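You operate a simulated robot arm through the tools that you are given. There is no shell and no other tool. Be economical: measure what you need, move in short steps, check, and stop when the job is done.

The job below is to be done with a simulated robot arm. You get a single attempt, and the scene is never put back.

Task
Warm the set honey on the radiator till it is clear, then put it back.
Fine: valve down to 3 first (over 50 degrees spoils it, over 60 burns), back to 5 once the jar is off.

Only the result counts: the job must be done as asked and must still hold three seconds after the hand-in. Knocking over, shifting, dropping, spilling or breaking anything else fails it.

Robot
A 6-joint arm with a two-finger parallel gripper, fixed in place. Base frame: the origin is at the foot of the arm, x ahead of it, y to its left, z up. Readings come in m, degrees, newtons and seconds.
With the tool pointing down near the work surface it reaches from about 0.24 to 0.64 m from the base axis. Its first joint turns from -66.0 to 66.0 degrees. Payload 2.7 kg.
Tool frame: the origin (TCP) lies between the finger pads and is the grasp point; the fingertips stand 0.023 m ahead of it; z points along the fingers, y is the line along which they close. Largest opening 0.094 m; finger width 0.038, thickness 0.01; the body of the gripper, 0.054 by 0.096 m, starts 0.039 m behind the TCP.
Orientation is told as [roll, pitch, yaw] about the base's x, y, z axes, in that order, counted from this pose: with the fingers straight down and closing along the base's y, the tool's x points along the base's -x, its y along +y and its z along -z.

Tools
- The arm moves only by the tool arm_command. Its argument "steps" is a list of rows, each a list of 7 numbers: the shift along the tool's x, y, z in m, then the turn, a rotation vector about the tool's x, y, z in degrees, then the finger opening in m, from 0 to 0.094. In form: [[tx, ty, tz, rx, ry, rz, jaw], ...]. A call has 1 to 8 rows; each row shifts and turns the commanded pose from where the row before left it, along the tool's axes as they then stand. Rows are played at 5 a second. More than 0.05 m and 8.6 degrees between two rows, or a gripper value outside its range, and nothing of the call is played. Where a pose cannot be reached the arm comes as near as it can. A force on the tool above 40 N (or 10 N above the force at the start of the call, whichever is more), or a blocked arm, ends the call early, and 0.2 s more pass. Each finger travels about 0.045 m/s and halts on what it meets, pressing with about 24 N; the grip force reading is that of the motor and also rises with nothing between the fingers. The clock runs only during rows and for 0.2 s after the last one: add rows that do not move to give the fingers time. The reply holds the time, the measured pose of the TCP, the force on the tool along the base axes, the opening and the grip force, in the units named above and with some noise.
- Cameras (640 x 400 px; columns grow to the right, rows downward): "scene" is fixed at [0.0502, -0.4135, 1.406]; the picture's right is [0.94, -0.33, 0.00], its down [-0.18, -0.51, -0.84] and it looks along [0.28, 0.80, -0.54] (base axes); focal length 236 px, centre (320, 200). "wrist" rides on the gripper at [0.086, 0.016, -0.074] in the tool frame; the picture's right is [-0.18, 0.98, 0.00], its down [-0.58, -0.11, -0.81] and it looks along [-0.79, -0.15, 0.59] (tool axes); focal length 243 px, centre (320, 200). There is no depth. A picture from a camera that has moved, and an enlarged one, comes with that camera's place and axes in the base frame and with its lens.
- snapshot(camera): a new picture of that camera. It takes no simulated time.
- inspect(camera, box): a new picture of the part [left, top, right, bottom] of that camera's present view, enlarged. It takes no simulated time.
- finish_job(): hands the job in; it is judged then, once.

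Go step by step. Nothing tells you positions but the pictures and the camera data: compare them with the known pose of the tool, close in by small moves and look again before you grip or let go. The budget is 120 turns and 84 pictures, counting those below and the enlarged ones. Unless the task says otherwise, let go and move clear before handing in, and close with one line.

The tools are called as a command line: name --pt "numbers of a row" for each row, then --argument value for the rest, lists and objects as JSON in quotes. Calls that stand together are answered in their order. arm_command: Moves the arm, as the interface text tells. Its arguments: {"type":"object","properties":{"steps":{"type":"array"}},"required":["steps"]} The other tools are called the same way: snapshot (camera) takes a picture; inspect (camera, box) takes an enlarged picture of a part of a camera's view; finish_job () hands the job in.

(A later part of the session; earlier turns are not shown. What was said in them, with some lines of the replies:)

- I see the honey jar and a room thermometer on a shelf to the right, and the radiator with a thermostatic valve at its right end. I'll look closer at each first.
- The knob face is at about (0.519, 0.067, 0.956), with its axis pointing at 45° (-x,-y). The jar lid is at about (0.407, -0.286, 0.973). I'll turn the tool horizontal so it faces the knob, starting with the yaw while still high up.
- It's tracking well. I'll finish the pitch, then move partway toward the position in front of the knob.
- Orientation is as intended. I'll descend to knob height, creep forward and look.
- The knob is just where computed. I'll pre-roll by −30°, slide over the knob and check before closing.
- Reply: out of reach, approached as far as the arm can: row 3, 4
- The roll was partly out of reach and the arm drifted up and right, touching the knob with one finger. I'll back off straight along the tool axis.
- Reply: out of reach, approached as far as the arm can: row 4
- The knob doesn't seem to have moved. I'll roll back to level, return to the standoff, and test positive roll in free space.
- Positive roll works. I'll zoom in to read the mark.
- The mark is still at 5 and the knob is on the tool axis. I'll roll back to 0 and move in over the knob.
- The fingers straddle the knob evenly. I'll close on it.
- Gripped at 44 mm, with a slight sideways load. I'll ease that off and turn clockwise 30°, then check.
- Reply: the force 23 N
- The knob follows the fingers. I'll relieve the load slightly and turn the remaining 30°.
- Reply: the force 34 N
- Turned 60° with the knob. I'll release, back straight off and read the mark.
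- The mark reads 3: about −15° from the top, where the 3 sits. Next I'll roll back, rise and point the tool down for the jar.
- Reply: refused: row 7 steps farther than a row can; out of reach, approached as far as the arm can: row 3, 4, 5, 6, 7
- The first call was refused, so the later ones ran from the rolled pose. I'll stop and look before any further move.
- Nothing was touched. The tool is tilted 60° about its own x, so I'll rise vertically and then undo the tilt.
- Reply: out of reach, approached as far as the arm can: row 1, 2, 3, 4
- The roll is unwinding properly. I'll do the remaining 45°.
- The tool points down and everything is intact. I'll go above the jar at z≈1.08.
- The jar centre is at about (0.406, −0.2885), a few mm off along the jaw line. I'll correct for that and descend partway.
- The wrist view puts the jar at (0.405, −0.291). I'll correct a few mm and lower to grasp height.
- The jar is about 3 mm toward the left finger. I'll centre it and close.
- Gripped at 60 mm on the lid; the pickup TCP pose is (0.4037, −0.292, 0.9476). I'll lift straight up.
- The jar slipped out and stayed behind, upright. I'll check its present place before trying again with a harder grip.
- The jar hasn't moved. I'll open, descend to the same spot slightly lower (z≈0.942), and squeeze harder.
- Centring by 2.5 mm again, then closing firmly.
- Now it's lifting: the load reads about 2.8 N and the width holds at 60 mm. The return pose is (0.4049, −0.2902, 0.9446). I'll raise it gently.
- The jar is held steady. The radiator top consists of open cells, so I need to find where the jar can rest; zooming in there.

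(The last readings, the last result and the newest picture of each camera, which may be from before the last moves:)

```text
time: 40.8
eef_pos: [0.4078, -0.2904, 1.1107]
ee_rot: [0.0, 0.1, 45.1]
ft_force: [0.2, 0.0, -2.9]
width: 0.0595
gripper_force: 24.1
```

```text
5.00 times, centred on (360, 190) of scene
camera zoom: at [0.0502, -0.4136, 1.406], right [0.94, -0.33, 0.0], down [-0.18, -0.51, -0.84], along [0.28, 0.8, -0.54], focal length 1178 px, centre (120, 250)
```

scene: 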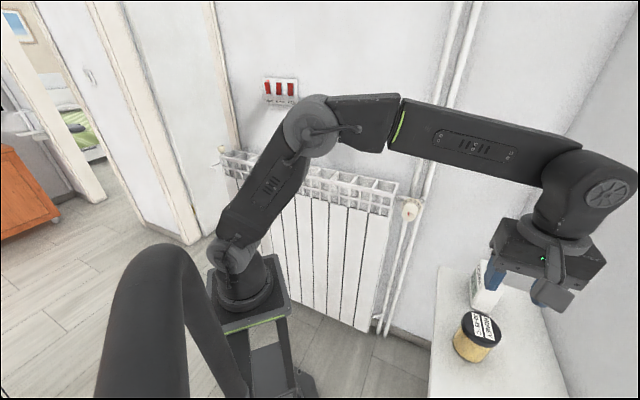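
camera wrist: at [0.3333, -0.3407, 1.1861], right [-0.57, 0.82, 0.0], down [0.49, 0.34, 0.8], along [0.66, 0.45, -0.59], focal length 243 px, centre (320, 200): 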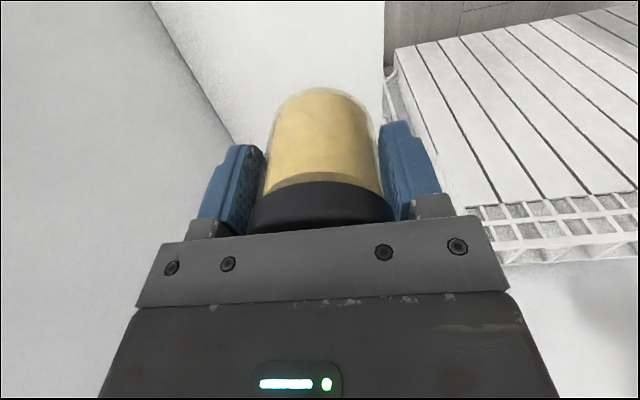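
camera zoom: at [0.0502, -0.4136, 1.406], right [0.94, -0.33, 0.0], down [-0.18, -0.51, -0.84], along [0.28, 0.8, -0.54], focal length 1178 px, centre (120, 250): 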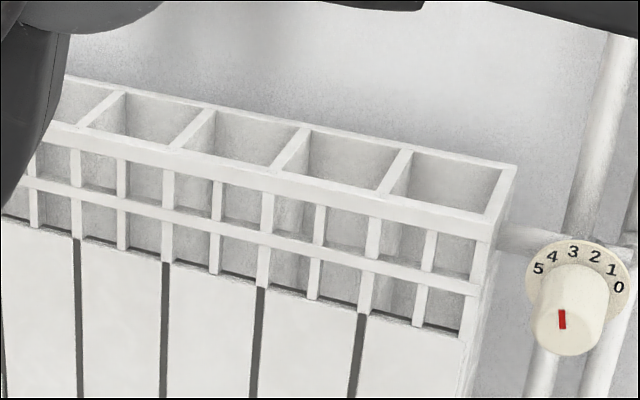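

Cells are about 7 cm wide, so a 6 cm jar could drop in. It must sit on a divider, overlapping the front rim. The first divider is near (0.472, 0.218), so I'll carry the jar there at z≈1.11.

arm_command --pt "-0.012 0.0095 0 0 0 0 0.03" --pt "-0.028 0.022 0 0 0 0 0.03" --pt "-0.031 0.024 0 0 0 0 0.03" --pt "-0.031 0.024 0 0 0 0 0.03" --pt "-0.031 0.024 0 0 0 0 0.03" --pt "-0.031 0.024 0 0 0 0 0.03" --pt "-0.028 0.022 0 0 0 0 0.03" --pt "-0.012 0.0095 0 0 0 0 0.03"

arm_command --pt "-0.012 0.0095 0 0 0 0 0.03" --pt "-0.028 0.022 0 0 0 0 0.03" --pt "-0.031 0.024 0 0 0 0 0.03" --pt "-0.031 0.024 0 0 0 0 0.03" --pt "-0.031 0.024 0 0 0 0 0.03" --pt "-0.028 0.024 0 0 0 0 0.03" --pt "0 0.012 0 0 0 0 0.03" --pt "0 0 0 0 0 0 0.03"

snapshot --camera "wrist"

snapshot --camera "scene"

```text
time: 42.6
eef_pos: [0.4384, -0.0325, 1.1084]
ee_rot: [0.0, 0.2, 45.0]
ft_force: [-0.6, -0.9, -2.7]
width: 0.0598
gripper_force: 24.3
```

```text
time: 44.4
eef_pos: [0.4552, 0.1795, 1.1106]
ee_rot: [0.0, 0.2, 45.0]
ft_force: [0.2, -0.1, -3.3]
width: 0.0596
gripper_force: 23.9
```

```text
43 pictures are left
camera wrist: at [0.381, 0.1295, 1.1853], right [-0.56, 0.83, 0.0], down [0.49, 0.34, 0.8], along [0.66, 0.45, -0.59], focal length 243 px, centre (320, 200)
```

wrist: 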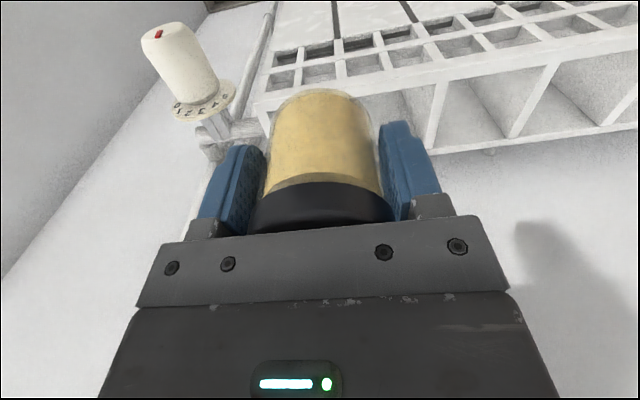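

```text
42 pictures are left
```

scene: 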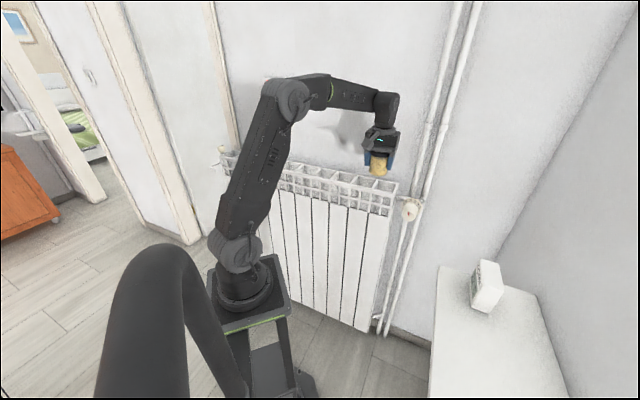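

The wrist view confirms dividers at q≈0.10 and 0.02 (pitch 0.08), so the one under the jar is at q≈0.18. Zooming for rim thickness.

inspect --camera "wrist" --box '[240, 30, 480, 180]'

```text
2.67 times, centred on (360, 105) of wrist
camera zoom: at [0.381, 0.1295, 1.1853], right [-0.56, 0.83, 0.0], down [0.49, 0.34, 0.8], along [0.66, 0.45, -0.59], focal length 647 px, centre (213, 453)
```

zoom: 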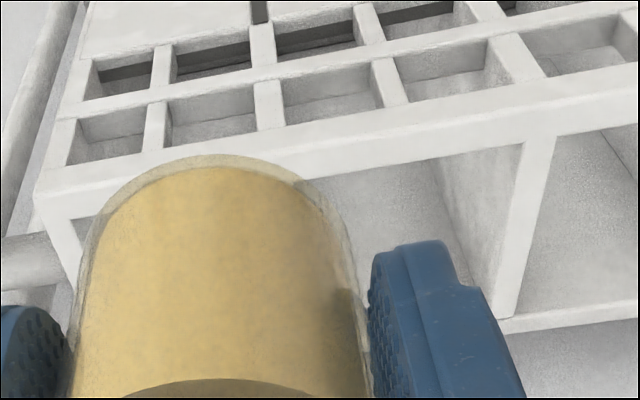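

Rim inner edge is p≈0.476, outer 0.469; divider at q≈0.178. I'll position over (0.4716, 0.2199) and lower to z≈1.055.

arm_command --pt "-0.02 0.0085 0 0 0 0 0.03" --pt "-0.02 0.0085 0 0 0 0 0.03" --pt "0 0 0.02 0 0 0 0.03" --pt "0 0 0.02 0 0 0 0.03" --pt "0 0 0.015 0 0 0 0.03" --pt "0 0 0 0 0 0 0.03"

inspect --camera "scene" --box '[310, 130, 410, 230]'

snapshot --camera "wrist"

```text
time: 45.8
eef_pos: [0.4696, 0.2187, 1.0541]
ee_rot: [0.0, 0.2, 45.0]
ft_force: [0.1, 0.1, -3.1]
width: 0.0597
gripper_force: 23.7
```

```text
4.00 times, centred on (360, 180) of scene
camera zoom: at [0.0502, -0.4135, 1.406], right [0.94, -0.33, 0.0], down [-0.18, -0.51, -0.84], along [0.28, 0.8, -0.54], focal length 942 px, centre (160, 280)
```

zoom: 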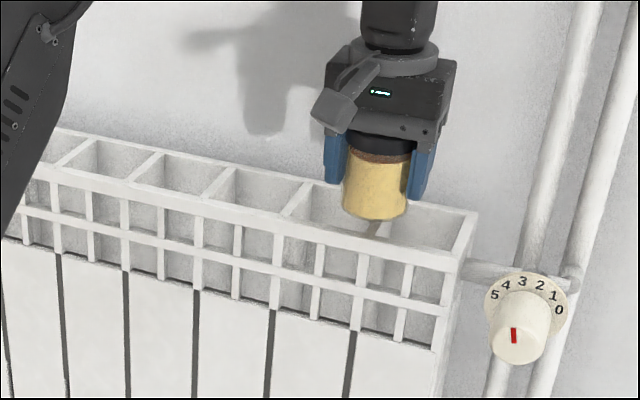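

```text
39 pictures are left
camera wrist: at [0.3958, 0.1688, 1.129], right [-0.57, 0.82, 0.0], down [0.49, 0.34, 0.8], along [0.66, 0.45, -0.59], focal length 243 px, centre (320, 200)
```

wrist: 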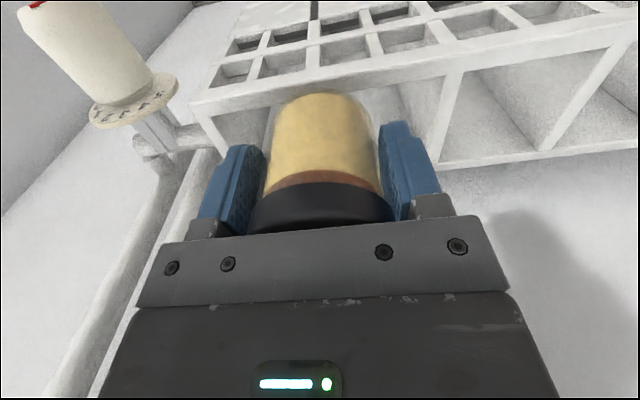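

Aligned over the divider. I'll lower in small steps, watching the force.

arm_command --pt "0 0 0.004 0 0 0 0.03" --pt "0 0 0.003 0 0 0 0.03" --pt "0 0 0.002 0 0 0 0.03" --pt "0 0 0 0 0 0 0.03"

arm_command --pt "0 0 0.002 0 0 0 0.03" --pt "0 0 0.002 0 0 0 0.03" --pt "0 0 0 0 0 0 0.03"

```text
time: 46.8
eef_pos: [0.4696, 0.2196, 1.045]
ee_rot: [0.0, 0.1, 45.0]
ft_force: [0.3, -0.1, -3.6]
width: 0.0593
gripper_force: 24.0
```

```text
time: 47.6
eef_pos: [0.4684, 0.2197, 1.0433]
ee_rot: [0.0, 0.2, 45.0]
ft_force: [0.0, -0.3, -3.1]
width: 0.0596
gripper_force: 24.0
```

arm_command --pt "0 0 0.0015 0 0 0 0.03" --pt "0 0 0.0015 0 0 0 0.03" --pt "0 0 0 0 0 0 0.03"

inspect --camera "scene" --box '[340, 140, 400, 220]'

```text
time: 48.4
eef_pos: [0.4688, 0.2182, 1.0395]
ee_rot: [0.0, 0.2, 45.0]
ft_force: [-0.2, 0.4, -2.4]
width: 0.0596
gripper_force: 23.7
```

```text
5.00 times, centred on (370, 180) of scene
camera zoom: at [0.0502, -0.4135, 1.406], right [0.94, -0.33, 0.0], down [-0.18, -0.51, -0.84], along [0.28, 0.8, -0.54], focal length 1178 px, centre (70, 300)
```

zoom: 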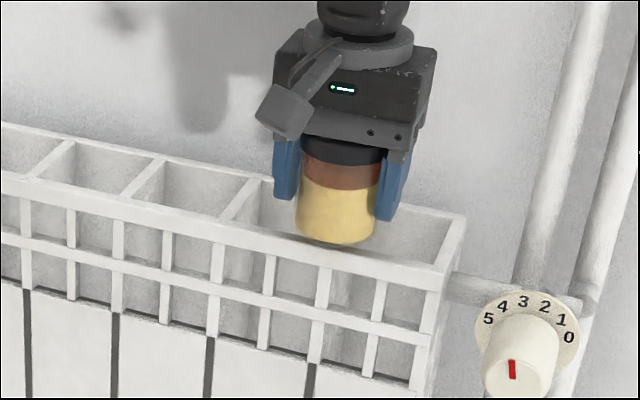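

The honey is already turning clear amber from the top. I'll lower the last mm to touch the radiator and keep hold of the jar so it can't tip into a cell.

arm_command --pt "0 0 0.0015 0 0 0 0.03" --pt "0 0 0.0015 0 0 0 0.03" --pt "0 0 0 0 0 0 0.03"

arm_command --pt "0 0 0.0015 0 0 0 0.03" --pt "0 0 0 0 0 0 0.03"

inspect --camera "scene" --box '[340, 140, 400, 220]'

```text
time: 49.2
eef_pos: [0.4688, 0.2209, 1.0363]
ee_rot: [0.0, 0.2, 44.9]
ft_force: [0.0, -0.2, -3.2]
width: 0.0595
gripper_force: 24.5
```

```text
time: 49.8
eef_pos: [0.4694, 0.2188, 1.0342]
ee_rot: [0.0, 0.2, 45.0]
ft_force: [-0.1, -0.5, -1.6]
width: 0.0596
gripper_force: 23.4
```

```text
5.00 times, centred on (370, 180) of scene
camera zoom: at [0.0502, -0.4135, 1.406], right [0.94, -0.33, 0.0], down [-0.18, -0.51, -0.84], along [0.28, 0.8, -0.54], focal length 1178 px, centre (70, 300)
```

zoom: 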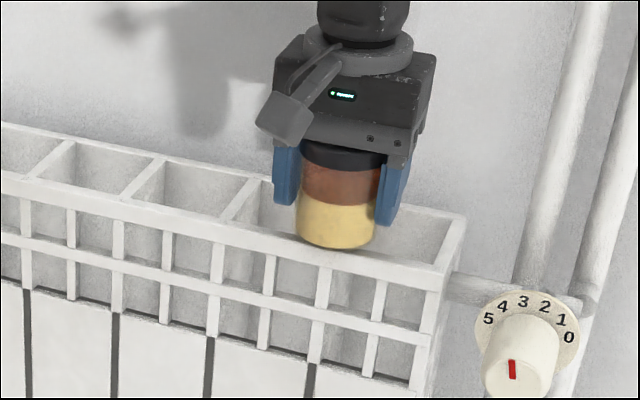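

It's just touching. I'll wait here and watch it clear.

arm_command --pt "0 0 0.001 0 0 0 0.03" --pt "0 0 0 0 0 0 0.03" --pt "0 0 0 0 0 0 0.03" --pt "0 0 0 0 0 0 0.03" --pt "0 0 0 0 0 0 0.03" --pt "0 0 0 0 0 0 0.03" --pt "0 0 0 0 0 0 0.03" --pt "0 0 0 0 0 0 0.03"

arm_command --pt "0 0 0 0 0 0 0.03" --pt "0 0 0 0 0 0 0.03" --pt "0 0 0 0 0 0 0.03" --pt "0 0 0 0 0 0 0.03" --pt "0 0 0 0 0 0 0.03" --pt "0 0 0 0 0 0 0.03" --pt "0 0 0 0 0 0 0.03" --pt "0 0 0 0 0 0 0.03"

inspect --camera "scene" --box '[340, 140, 400, 220]'

```text
time: 51.6
eef_pos: [0.4688, 0.2191, 1.0348]
ee_rot: [-0.1, 0.0, 45.0]
ft_force: [-4.4, 0.9, 16.5]
width: 0.06
gripper_force: 23.8
```

```text
time: 53.4
eef_pos: [0.4699, 0.2194, 1.0336]
ee_rot: [0.0, 0.1, 45.0]
ft_force: [0.9, 3.5, 16.9]
width: 0.0598
gripper_force: 24.1
```

```text
5.00 times, centred on (370, 180) of scene
camera zoom: at [0.0499, -0.4136, 1.406], right [0.94, -0.33, 0.0], down [-0.18, -0.51, -0.84], along [0.28, 0.8, -0.54], focal length 1178 px, centre (70, 300)
```

zoom: 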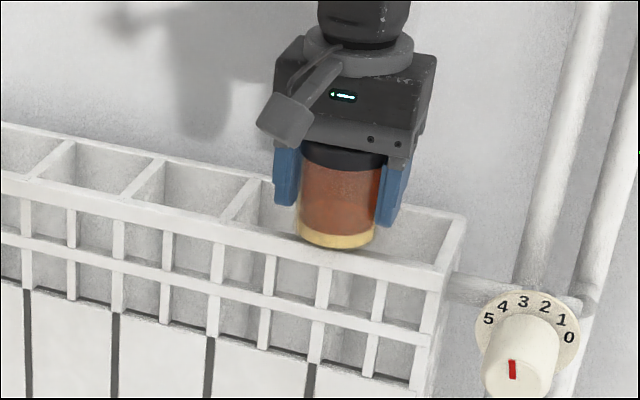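

About 15% is still cloudy. I'll ease the pressure and wait a little more.

arm_command --pt "0 0 -0.0007 0 0 0 0.03" --pt "0 0 0 0 0 0 0.03" --pt "0 0 0 0 0 0 0.03" --pt "0 0 0 0 0 0 0.03" --pt "0 0 0 0 0 0 0.03"

inspect --camera "scene" --box '[340, 140, 400, 220]'

```text
time: 54.6
eef_pos: [0.4695, 0.2196, 1.0324]
ee_rot: [0.0, 0.3, 45.0]
ft_force: [-3.7, -1.3, 8.4]
width: 0.0596
gripper_force: 24.1
```

```text
5.00 times, centred on (370, 180) of scene
camera zoom: at [0.0499, -0.4137, 1.4059], right [0.94, -0.33, 0.0], down [-0.18, -0.51, -0.84], along [0.28, 0.8, -0.54], focal length 1178 px, centre (70, 300)
```

zoom: 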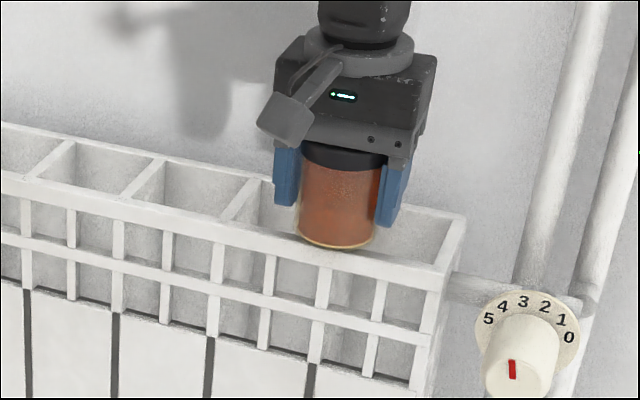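

Just a sliver is left at the bottom; one more brief wait.

arm_command --pt "0 0 0 0 0 0 0.03" --pt "0 0 0 0 0 0 0.03" --pt "0 0 0 0 0 0 0.03"

inspect --camera "scene" --box '[350, 160, 390, 210]'

```text
time: 55.4
eef_pos: [0.4695, 0.2193, 1.0338]
ee_rot: [0.1, 0.2, 44.9]
ft_force: [-1.7, -0.8, 2.2]
width: 0.0594
gripper_force: 24.1
```

```text
8.00 times, centred on (370, 185) of scene
camera zoom: at [0.0501, -0.4136, 1.406], right [0.94, -0.33, 0.0], down [-0.18, -0.51, -0.84], along [0.28, 0.8, -0.54], focal length 1884 px, centre (-80, 320)
```

zoom: 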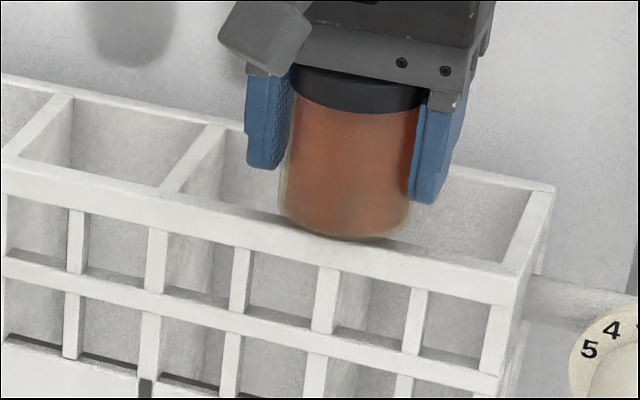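

It's fully clear. I'll lift off gently and carry it back along the same route.

arm_command --pt "0 0 -0.01 0 0 0 0.03" --pt "0 0 -0.02 0 0 0 0.03" --pt "0 0 -0.025 0 0 0 0.03" --pt "0 0 -0.022 0 0 0 0.03" --pt "0.015 -0.01 0 0 0 0 0.03" --pt "0.025 -0.019 0 0 0 0 0.03" --pt "0.03 -0.023 0 0 0 0 0.03" --pt "0.03 -0.024 0 0 0 0 0.03"

```text
time: 57.2
eef_pos: [0.4557, 0.0944, 1.1108]
ee_rot: [0.0, 0.2, 44.9]
ft_force: [-0.6, -1.0, -2.4]
width: 0.0595
gripper_force: 23.3
```

Held well. Continuing to above the shelf spot.

arm_command --pt "0.0308 -0.0236 0 0 0 0 0.03" --pt "0.0308 -0.0236 0 0 0 0 0.03" --pt "0.0308 -0.0236 0 0 0 0 0.03" --pt "0.0308 -0.0236 0 0 0 0 0.03" --pt "0.0308 -0.0236 0 0 0 0 0.03" --pt "0.0308 -0.0236 0 0 0 0 0.03" --pt "0.0308 -0.0236 0 0 0 0 0.03" --pt "0.0308 -0.0236 0 0 0 0 0.03"

arm_command --pt "0.03 -0.0236 0 0 0 0 0.03" --pt "0.02 -0.0156 0 0 0 0 0.03" --pt "0.0116 -0.008 0 0 0 0 0.03" --pt "0 0 0 0 0 0 0.03"

```text
time: 59.0
eef_pos: [0.4125, -0.2157, 1.1133]
ee_rot: [0.0, 0.2, 45.0]
ft_force: [-0.2, -0.5, -2.5]
width: 0.0595
gripper_force: 23.8
```

```text
time: 60.0
eef_pos: [0.4023, -0.2903, 1.1143]
ee_rot: [0.0, 0.3, 45.0]
ft_force: [0.0, 0.4, -2.4]
width: 0.0598
gripper_force: 24.1
```

Above the original spot. Lowering to just over the shelf.

arm_command --pt "-0.001 -0.001 0.01 0 0 0 0.03" --pt "0 0 0.025 0 0 0 0.03" --pt "0 0 0.03 0 0 0 0.03" --pt "0 0 0.03 0 0 0 0.03" --pt "0 0 0.03 0 0 0 0.03" --pt "0 0 0.025 0 0 0 0.03" --pt "0 0 0.01 0 0 0 0.03" --pt "0 0 0 0 0 0 0.03"

inspect --camera "scene" --box '[420, 240, 580, 400]'

```text
time: 61.8
eef_pos: [0.4011, -0.2903, 0.9515]
ee_rot: [0.0, 0.2, 45.0]
ft_force: [-0.7, -0.4, -2.3]
width: 0.0596
gripper_force: 24.1
```

```text
2.50 times, centred on (500, 320) of scene
camera zoom: at [0.0502, -0.4136, 1.406], right [0.94, -0.33, 0.0], down [-0.18, -0.51, -0.84], along [0.28, 0.8, -0.54], focal length 589 px, centre (-130, -100)
```

zoom: 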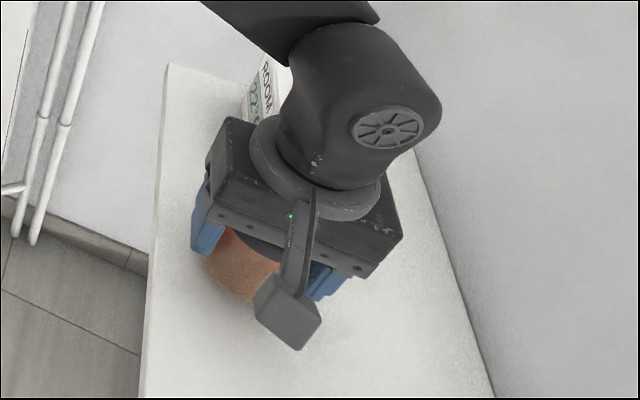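

It's about 3 mm short in x. I'll correct that and lower to contact.

arm_command --pt "-0.0025 -0.0025 0 0 0 0 0.03" --pt "0 0 0.003 0 0 0 0.03" --pt "0 0 0.002 0 0 0 0.03" --pt "0 0 0 0 0 0 0.03"

arm_command --pt "0 0 0.0015 0 0 0 0.03" --pt "0 0 0 0 0 0 0.03"

```text
time: 62.8
eef_pos: [0.4068, -0.2904, 0.9477]
ee_rot: [0.0, 0.2, 45.1]
ft_force: [0.6, 0.2, -2.9]
width: 0.0597
gripper_force: 24.1
```

```text
time: 63.4
eef_pos: [0.4063, -0.2908, 0.9463]
ee_rot: [0.0, 0.1, 45.0]
ft_force: [0.2, -0.4, -2.4]
width: 0.0596
gripper_force: 23.9
```

Not in contact yet. I'll continue in 1 mm steps.

arm_command --pt "0 0 0.001 0 0 0 0.03" --pt "0 0 0.001 0 0 0 0.03" --pt "0 0 0 0 0 0 0.03"

arm_command --pt "0 0 0.001 0 0 0 0.03" --pt "0 0 0 0 0 0 0.03"

```text
time: 64.2
eef_pos: [0.4055, -0.2906, 0.9447]
ee_rot: [0.0, 0.2, 45.1]
ft_force: [0.7, 0.3, -2.8]
width: 0.0595
gripper_force: 23.9
```

```text
time: 64.8
eef_pos: [0.4056, -0.2911, 0.944]
ee_rot: [-0.1, 0.1, 45.1]
ft_force: [-3.8, 1.5, 8.2]
width: 0.0593
gripper_force: 23.8
```

It's on the shelf (force reversed). I'll release and rise straight up.

arm_command --pt "0 0 -0.0005 0 0 0 0.062" --pt "0 0 0 0 0 0 0.08" --pt "0 0 0 0 0 0 0.094" --pt "0 0 0 0 0 0 0.094" --pt "0 0 -0.03 0 0 0 0.094" --pt "0 0 -0.04 0 0 0 0.094" --pt "0 0 -0.04 0 0 0 0.094" --pt "0 0 -0.025 0 0 0 0.094"

inspect --camera "scene" --box '[420, 240, 580, 400]'

```text
time: 66.6
eef_pos: [0.4077, -0.2917, 1.0796]
ee_rot: [0.0, 0.1, 45.1]
ft_force: [0.0, -1.0, -0.1]
width: 0.094
gripper_force: 0.0
```

```text
2.50 times, centred on (500, 320) of scene
camera zoom: at [0.0502, -0.4135, 1.406], right [0.94, -0.33, 0.0], down [-0.18, -0.51, -0.84], along [0.28, 0.8, -0.54], focal length 589 px, centre (-130, -100)
```

zoom: 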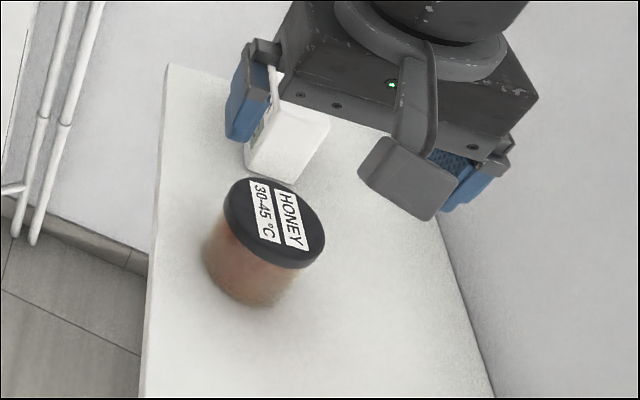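

The jar is back exactly where it was, and clear. Now I'll rise and go to the earlier start pose for the valve.

arm_command --pt "-0.022 0.0357 -0.019 0 0 0 0.094" --pt "-0.022 0.0357 -0.019 0 0 0 0.094" --pt "-0.022 0.0357 -0.019 0 0 0 0.094" --pt "-0.022 0.0357 -0.019 0 0 0 0.094" --pt "-0.022 0.0357 -0.019 0 0 0 0.094" --pt "-0.022 0.0357 -0.019 0 0 0 0.094" --pt "-0.022 0.0357 -0.019 0 0 0 0.094" --pt "-0.022 0.0357 -0.019 0 0 0 0.094"

arm_command --pt "0 0 0 0 -8.5 0 0.094" --pt "0 0 0 0 -8.5 0 0.094" --pt "0 0 0 0 -8.5 0 0.094" --pt "0 0 0 0 -8.5 0 0.094" --pt "0 0 0 0 -8.5 0 0.094" --pt "0 0 0 0 -8.5 0 0.094" --pt "0 0 0 0 -8.5 0 0.094" --pt "0 0 0 0 -8.5 0 0.094"

```text
time: 68.4
eef_pos: [0.33, 0.0377, 1.2297]
ee_rot: [-0.1, 0.2, 45.0]
ft_force: [0.0, 0.3, 0.4]
width: 0.0942
gripper_force: 0.0
```

```text
time: 70.2
eef_pos: [0.3284, 0.0365, 1.2309]
ee_rot: [-0.3, -67.9, 45.2]
ft_force: [-0.2, 0.5, 0.2]
width: 0.0939
gripper_force: 0.1
```

Same as before: finishing the pitch and descending.

arm_command --pt "0 0 0 0 -7.4 0 0.094" --pt "0 0 0 0 -7.4 0 0.094" --pt "0 0 0 0 -7.3 0 0.094" --pt "0.04 -0.0228 0 0 0 0 0.094" --pt "0.04 -0.0228 0 0 0 0 0.094" --pt "0.04 -0.0228 0 0 0 0 0.094" --pt "0.04 -0.0228 0 0 0 0 0.094" --pt "0.04 -0.0228 0 0 0 0 0.094"

arm_command --pt "0.0375 0 0 0 0 0 0.094" --pt "0.0375 0 0 0 0 0 0.094" --pt "0 0 0.04 0 0 0 0.094" --pt "0 0 0.037 0 0 0 0.094" --pt "0 0 0 0 0 0 0.094"

```text
time: 72.0
eef_pos: [0.407, -0.0465, 1.032]
ee_rot: [-69.7, -89.8, 114.8]
ft_force: [0.6, -0.1, -0.5]
width: 0.094
gripper_force: 0.1
```

```text
time: 73.2
eef_pos: [0.4629, 0.013, 0.9545]
ee_rot: [4.4, -89.9, 40.4]
ft_force: [0.4, -0.8, 0.3]
width: 0.0939
gripper_force: 0.0
```

At the standoff. Rolling +60° to match the knob's present angle, then checking.

arm_command --pt "0 0 0 0 0 8 0.094" --pt "0 0 0 0 0 8 0.094" --pt "0 0 0 0 0 8 0.094" --pt "0 0 0 0 0 8 0.094" --pt "0 0 0 0 0 8 0.094" --pt "0 0 0 0 0 8 0.094" --pt "0 0 0 0 0 8 0.094" --pt "0 0 0 0 0 4 0.094"

arm_command --pt "0 0 0.03 0 0 0 0.094" --pt "0 0 0.02 0 0 0 0.094" --pt "0 0 0 0 0 0 0.094"

snapshot --camera "wrist"

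```text
time: 75.0
eef_pos: [0.4649, 0.0102, 0.955]
ee_rot: [89.9, -30.0, -44.9]
ft_force: [-0.4, -0.4, 0.3]
width: 0.0943
gripper_force: 0.1
```

```text
time: 75.8
eef_pos: [0.4994, 0.0453, 0.9558]
ee_rot: [89.9, -30.0, -45.0]
ft_force: [-0.9, -0.6, -0.5]
width: 0.0941
gripper_force: 0.0
```

```text
31 pictures are left
camera wrist: at [0.3875, 0.051, 0.9266], right [-0.23, 0.24, 0.94], down [-0.18, -0.96, 0.2], along [0.96, -0.12, 0.27], focal length 243 px, centre (320, 200)
```

wrist: 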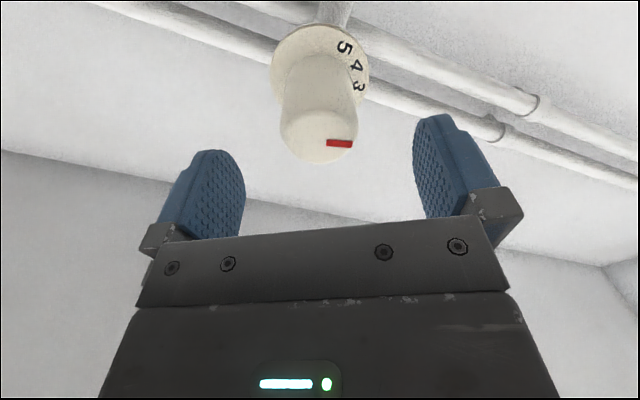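

Well centred. I'll advance the last 40 mm and close.

arm_command --pt "0 0 0.02 0 0 0 0.094" --pt "0 0 0.02 0 0 0 0.094" --pt "0 0 0 0 0 0 0.094" --pt "0 0 0 0 0 0 0.06" --pt "0 0 0 0 0 0 0.045" --pt "0 0 0 0 0 0 0.03" --pt "0 0 0 0 0 0 0.03" --pt "0 0 0 0 0 0 0.03"

snapshot --camera "wrist"

```text
time: 77.6
eef_pos: [0.5273, 0.0733, 0.9548]
ee_rot: [90.0, -30.0, -45.0]
ft_force: [-2.5, 1.5, 3.3]
width: 0.0435
gripper_force: 44.5
```

```text
30 pictures are left
camera wrist: at [0.4146, 0.0791, 0.9257], right [-0.24, 0.24, 0.94], down [-0.17, -0.96, 0.2], along [0.96, -0.12, 0.27], focal length 243 px, centre (320, 200)
```

wrist: 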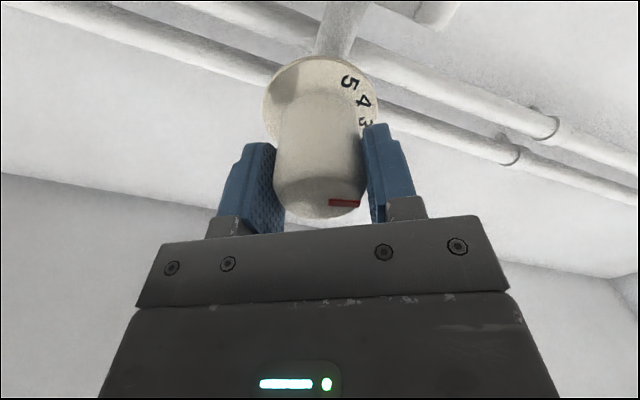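

Gripped cleanly. Turning −60° back to 5.

arm_command --pt "0 0 0 0 0 -7.5 0.03" --pt "0 0 0 0 0 -7.5 0.03" --pt "0 0 0 0 0 -7.5 0.03" --pt "0 0 0 0 0 -7.5 0.03" --pt "0 0 0 0 0 0 0.03"

arm_command --pt "0 0 0 0 0 -7.5 0.03" --pt "0 0 0 0 0 -7.5 0.03" --pt "0 0 0 0 0 -7.5 0.03" --pt "0 0 0 0 0 -7.5 0.03" --pt "0 0 0 0 0 0 0.03"

snapshot --camera "wrist"

```text
time: 78.8
eef_pos: [0.5259, 0.0742, 0.9552]
ee_rot: [90.0, -60.3, -44.7]
ft_force: [-20.4, -0.2, 10.6]
width: 0.0437
gripper_force: 44.5
```

```text
time: 80.0
eef_pos: [0.527, 0.0746, 0.9554]
ee_rot: [-82.6, -89.9, 127.7]
ft_force: [-30.7, -3.7, 14.7]
width: 0.0436
gripper_force: 45.2
```

```text
29 pictures are left
camera wrist: at [0.4621, 0.0318, 0.8684], right [-0.7, 0.69, 0.18], down [-0.49, -0.65, 0.58], along [0.52, 0.32, 0.79], focal length 243 px, centre (320, 200)
```

wrist: 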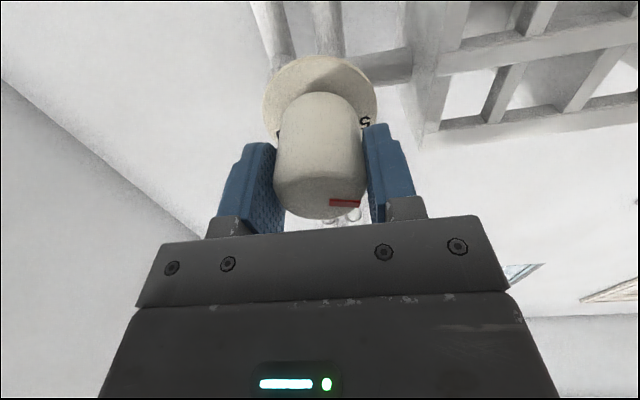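

Full turn done. Releasing and backing straight off.

arm_command --pt "0 0 0 0 0 0 0.06" --pt "0 0 0 0 0 0 0.094" --pt "0 0 0 0 0 0 0.094" --pt "0 0 0 0 0 0 0.094" --pt "0 0 -0.03 0 0 0 0.094" --pt "0 0 -0.03 0 0 0 0.094" --pt "0 0 -0.03 0 0 0 0.094"

snapshot --camera "wrist"

```text
time: 81.6
eef_pos: [0.463, 0.0095, 0.954]
ee_rot: [-4.4, -89.9, 49.5]
ft_force: [-0.2, -0.7, 0.7]
width: 0.0937
gripper_force: 0.0
```

```text
28 pictures are left
camera wrist: at [0.3982, -0.0327, 0.8674], right [-0.7, 0.69, 0.18], down [-0.49, -0.65, 0.58], along [0.52, 0.31, 0.79], focal length 243 px, centre (320, 200)
```

wrist: 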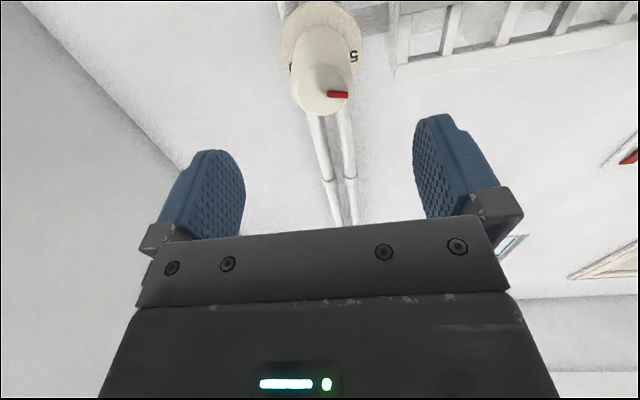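

The mark looks as it did at the start. I'll back away and up, then check from the scene camera.

arm_command --pt "0 0 -0.04 0 0 0 0.094" --pt "-0.03 0 -0.03 0 0 0 0.094" --pt "-0.045 0.01 0 0 0 0 0.094" --pt "-0.045 0.015 0 0 0 0 0.094" --pt "-0.045 0.02 0 0 0 0 0.094" --pt "-0.045 0.02 0 0 0 0 0.094" --pt "-0.045 0.02 0 0 0 0 0.094"

snapshot --camera "scene"

inspect --camera "scene" --box '[360, 170, 460, 240]'

inspect --camera "scene" --box '[420, 240, 580, 400]'

```text
time: 83.2
eef_pos: [0.3549, 0.0216, 1.2089]
ee_rot: [25.2, -89.9, 19.8]
ft_force: [-0.2, -0.6, 0.4]
width: 0.0939
gripper_force: 0.1
```

```text
27 pictures are left
```

scene: 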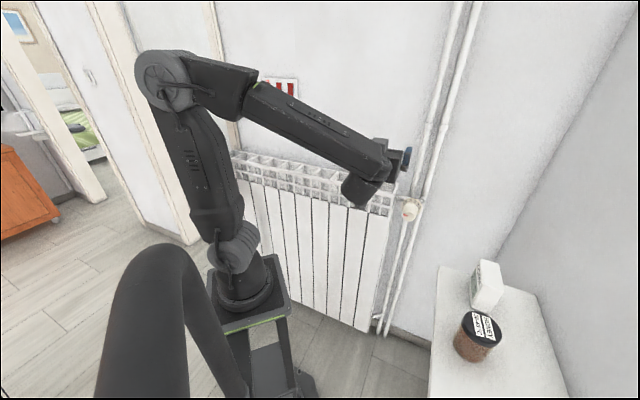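

```text
5.71 times, centred on (410, 205) of scene
camera zoom: at [0.0501, -0.4135, 1.406], right [0.94, -0.33, 0.0], down [-0.18, -0.51, -0.84], along [0.28, 0.8, -0.54], focal length 1346 px, centre (-194, 171)
```

zoom: 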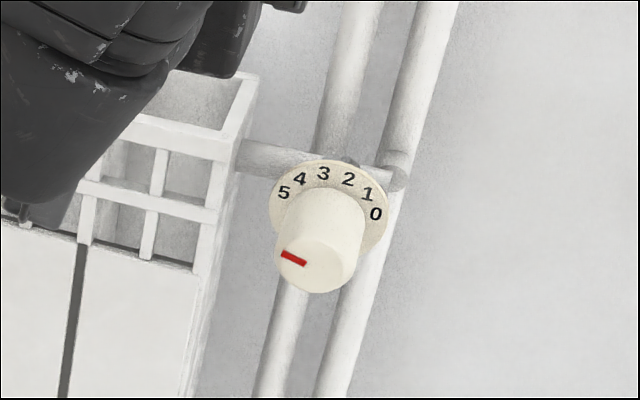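

```text
2.50 times, centred on (500, 320) of scene
camera zoom: at [0.0501, -0.4135, 1.406], right [0.94, -0.33, 0.0], down [-0.18, -0.51, -0.84], along [0.28, 0.8, -0.54], focal length 589 px, centre (-130, -100)
```

zoom: 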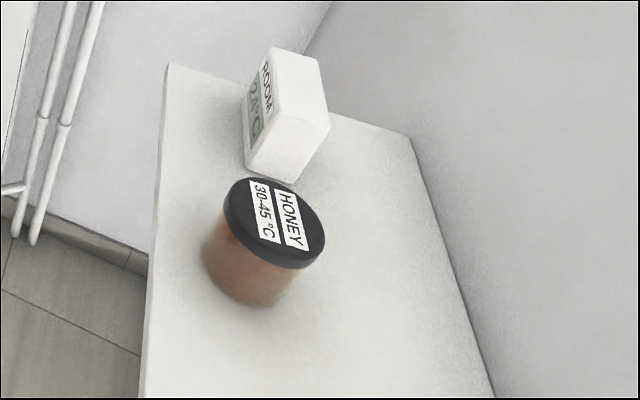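

The valve reads 5 exactly as at the start, the clear jar stands in its old place, and the arm is clear. Handing in.

finish_job

```text
The job is handed in.
```

The honey is clear and back in its old place on the shelf; the valve was at 3 for the warming and is now back at 5. I held the jar on the radiator the whole time because it could have dropped into a cell. There was no reading of the honey's own temperature, so I judged it by colour and lifted it off as soon as it cleared.
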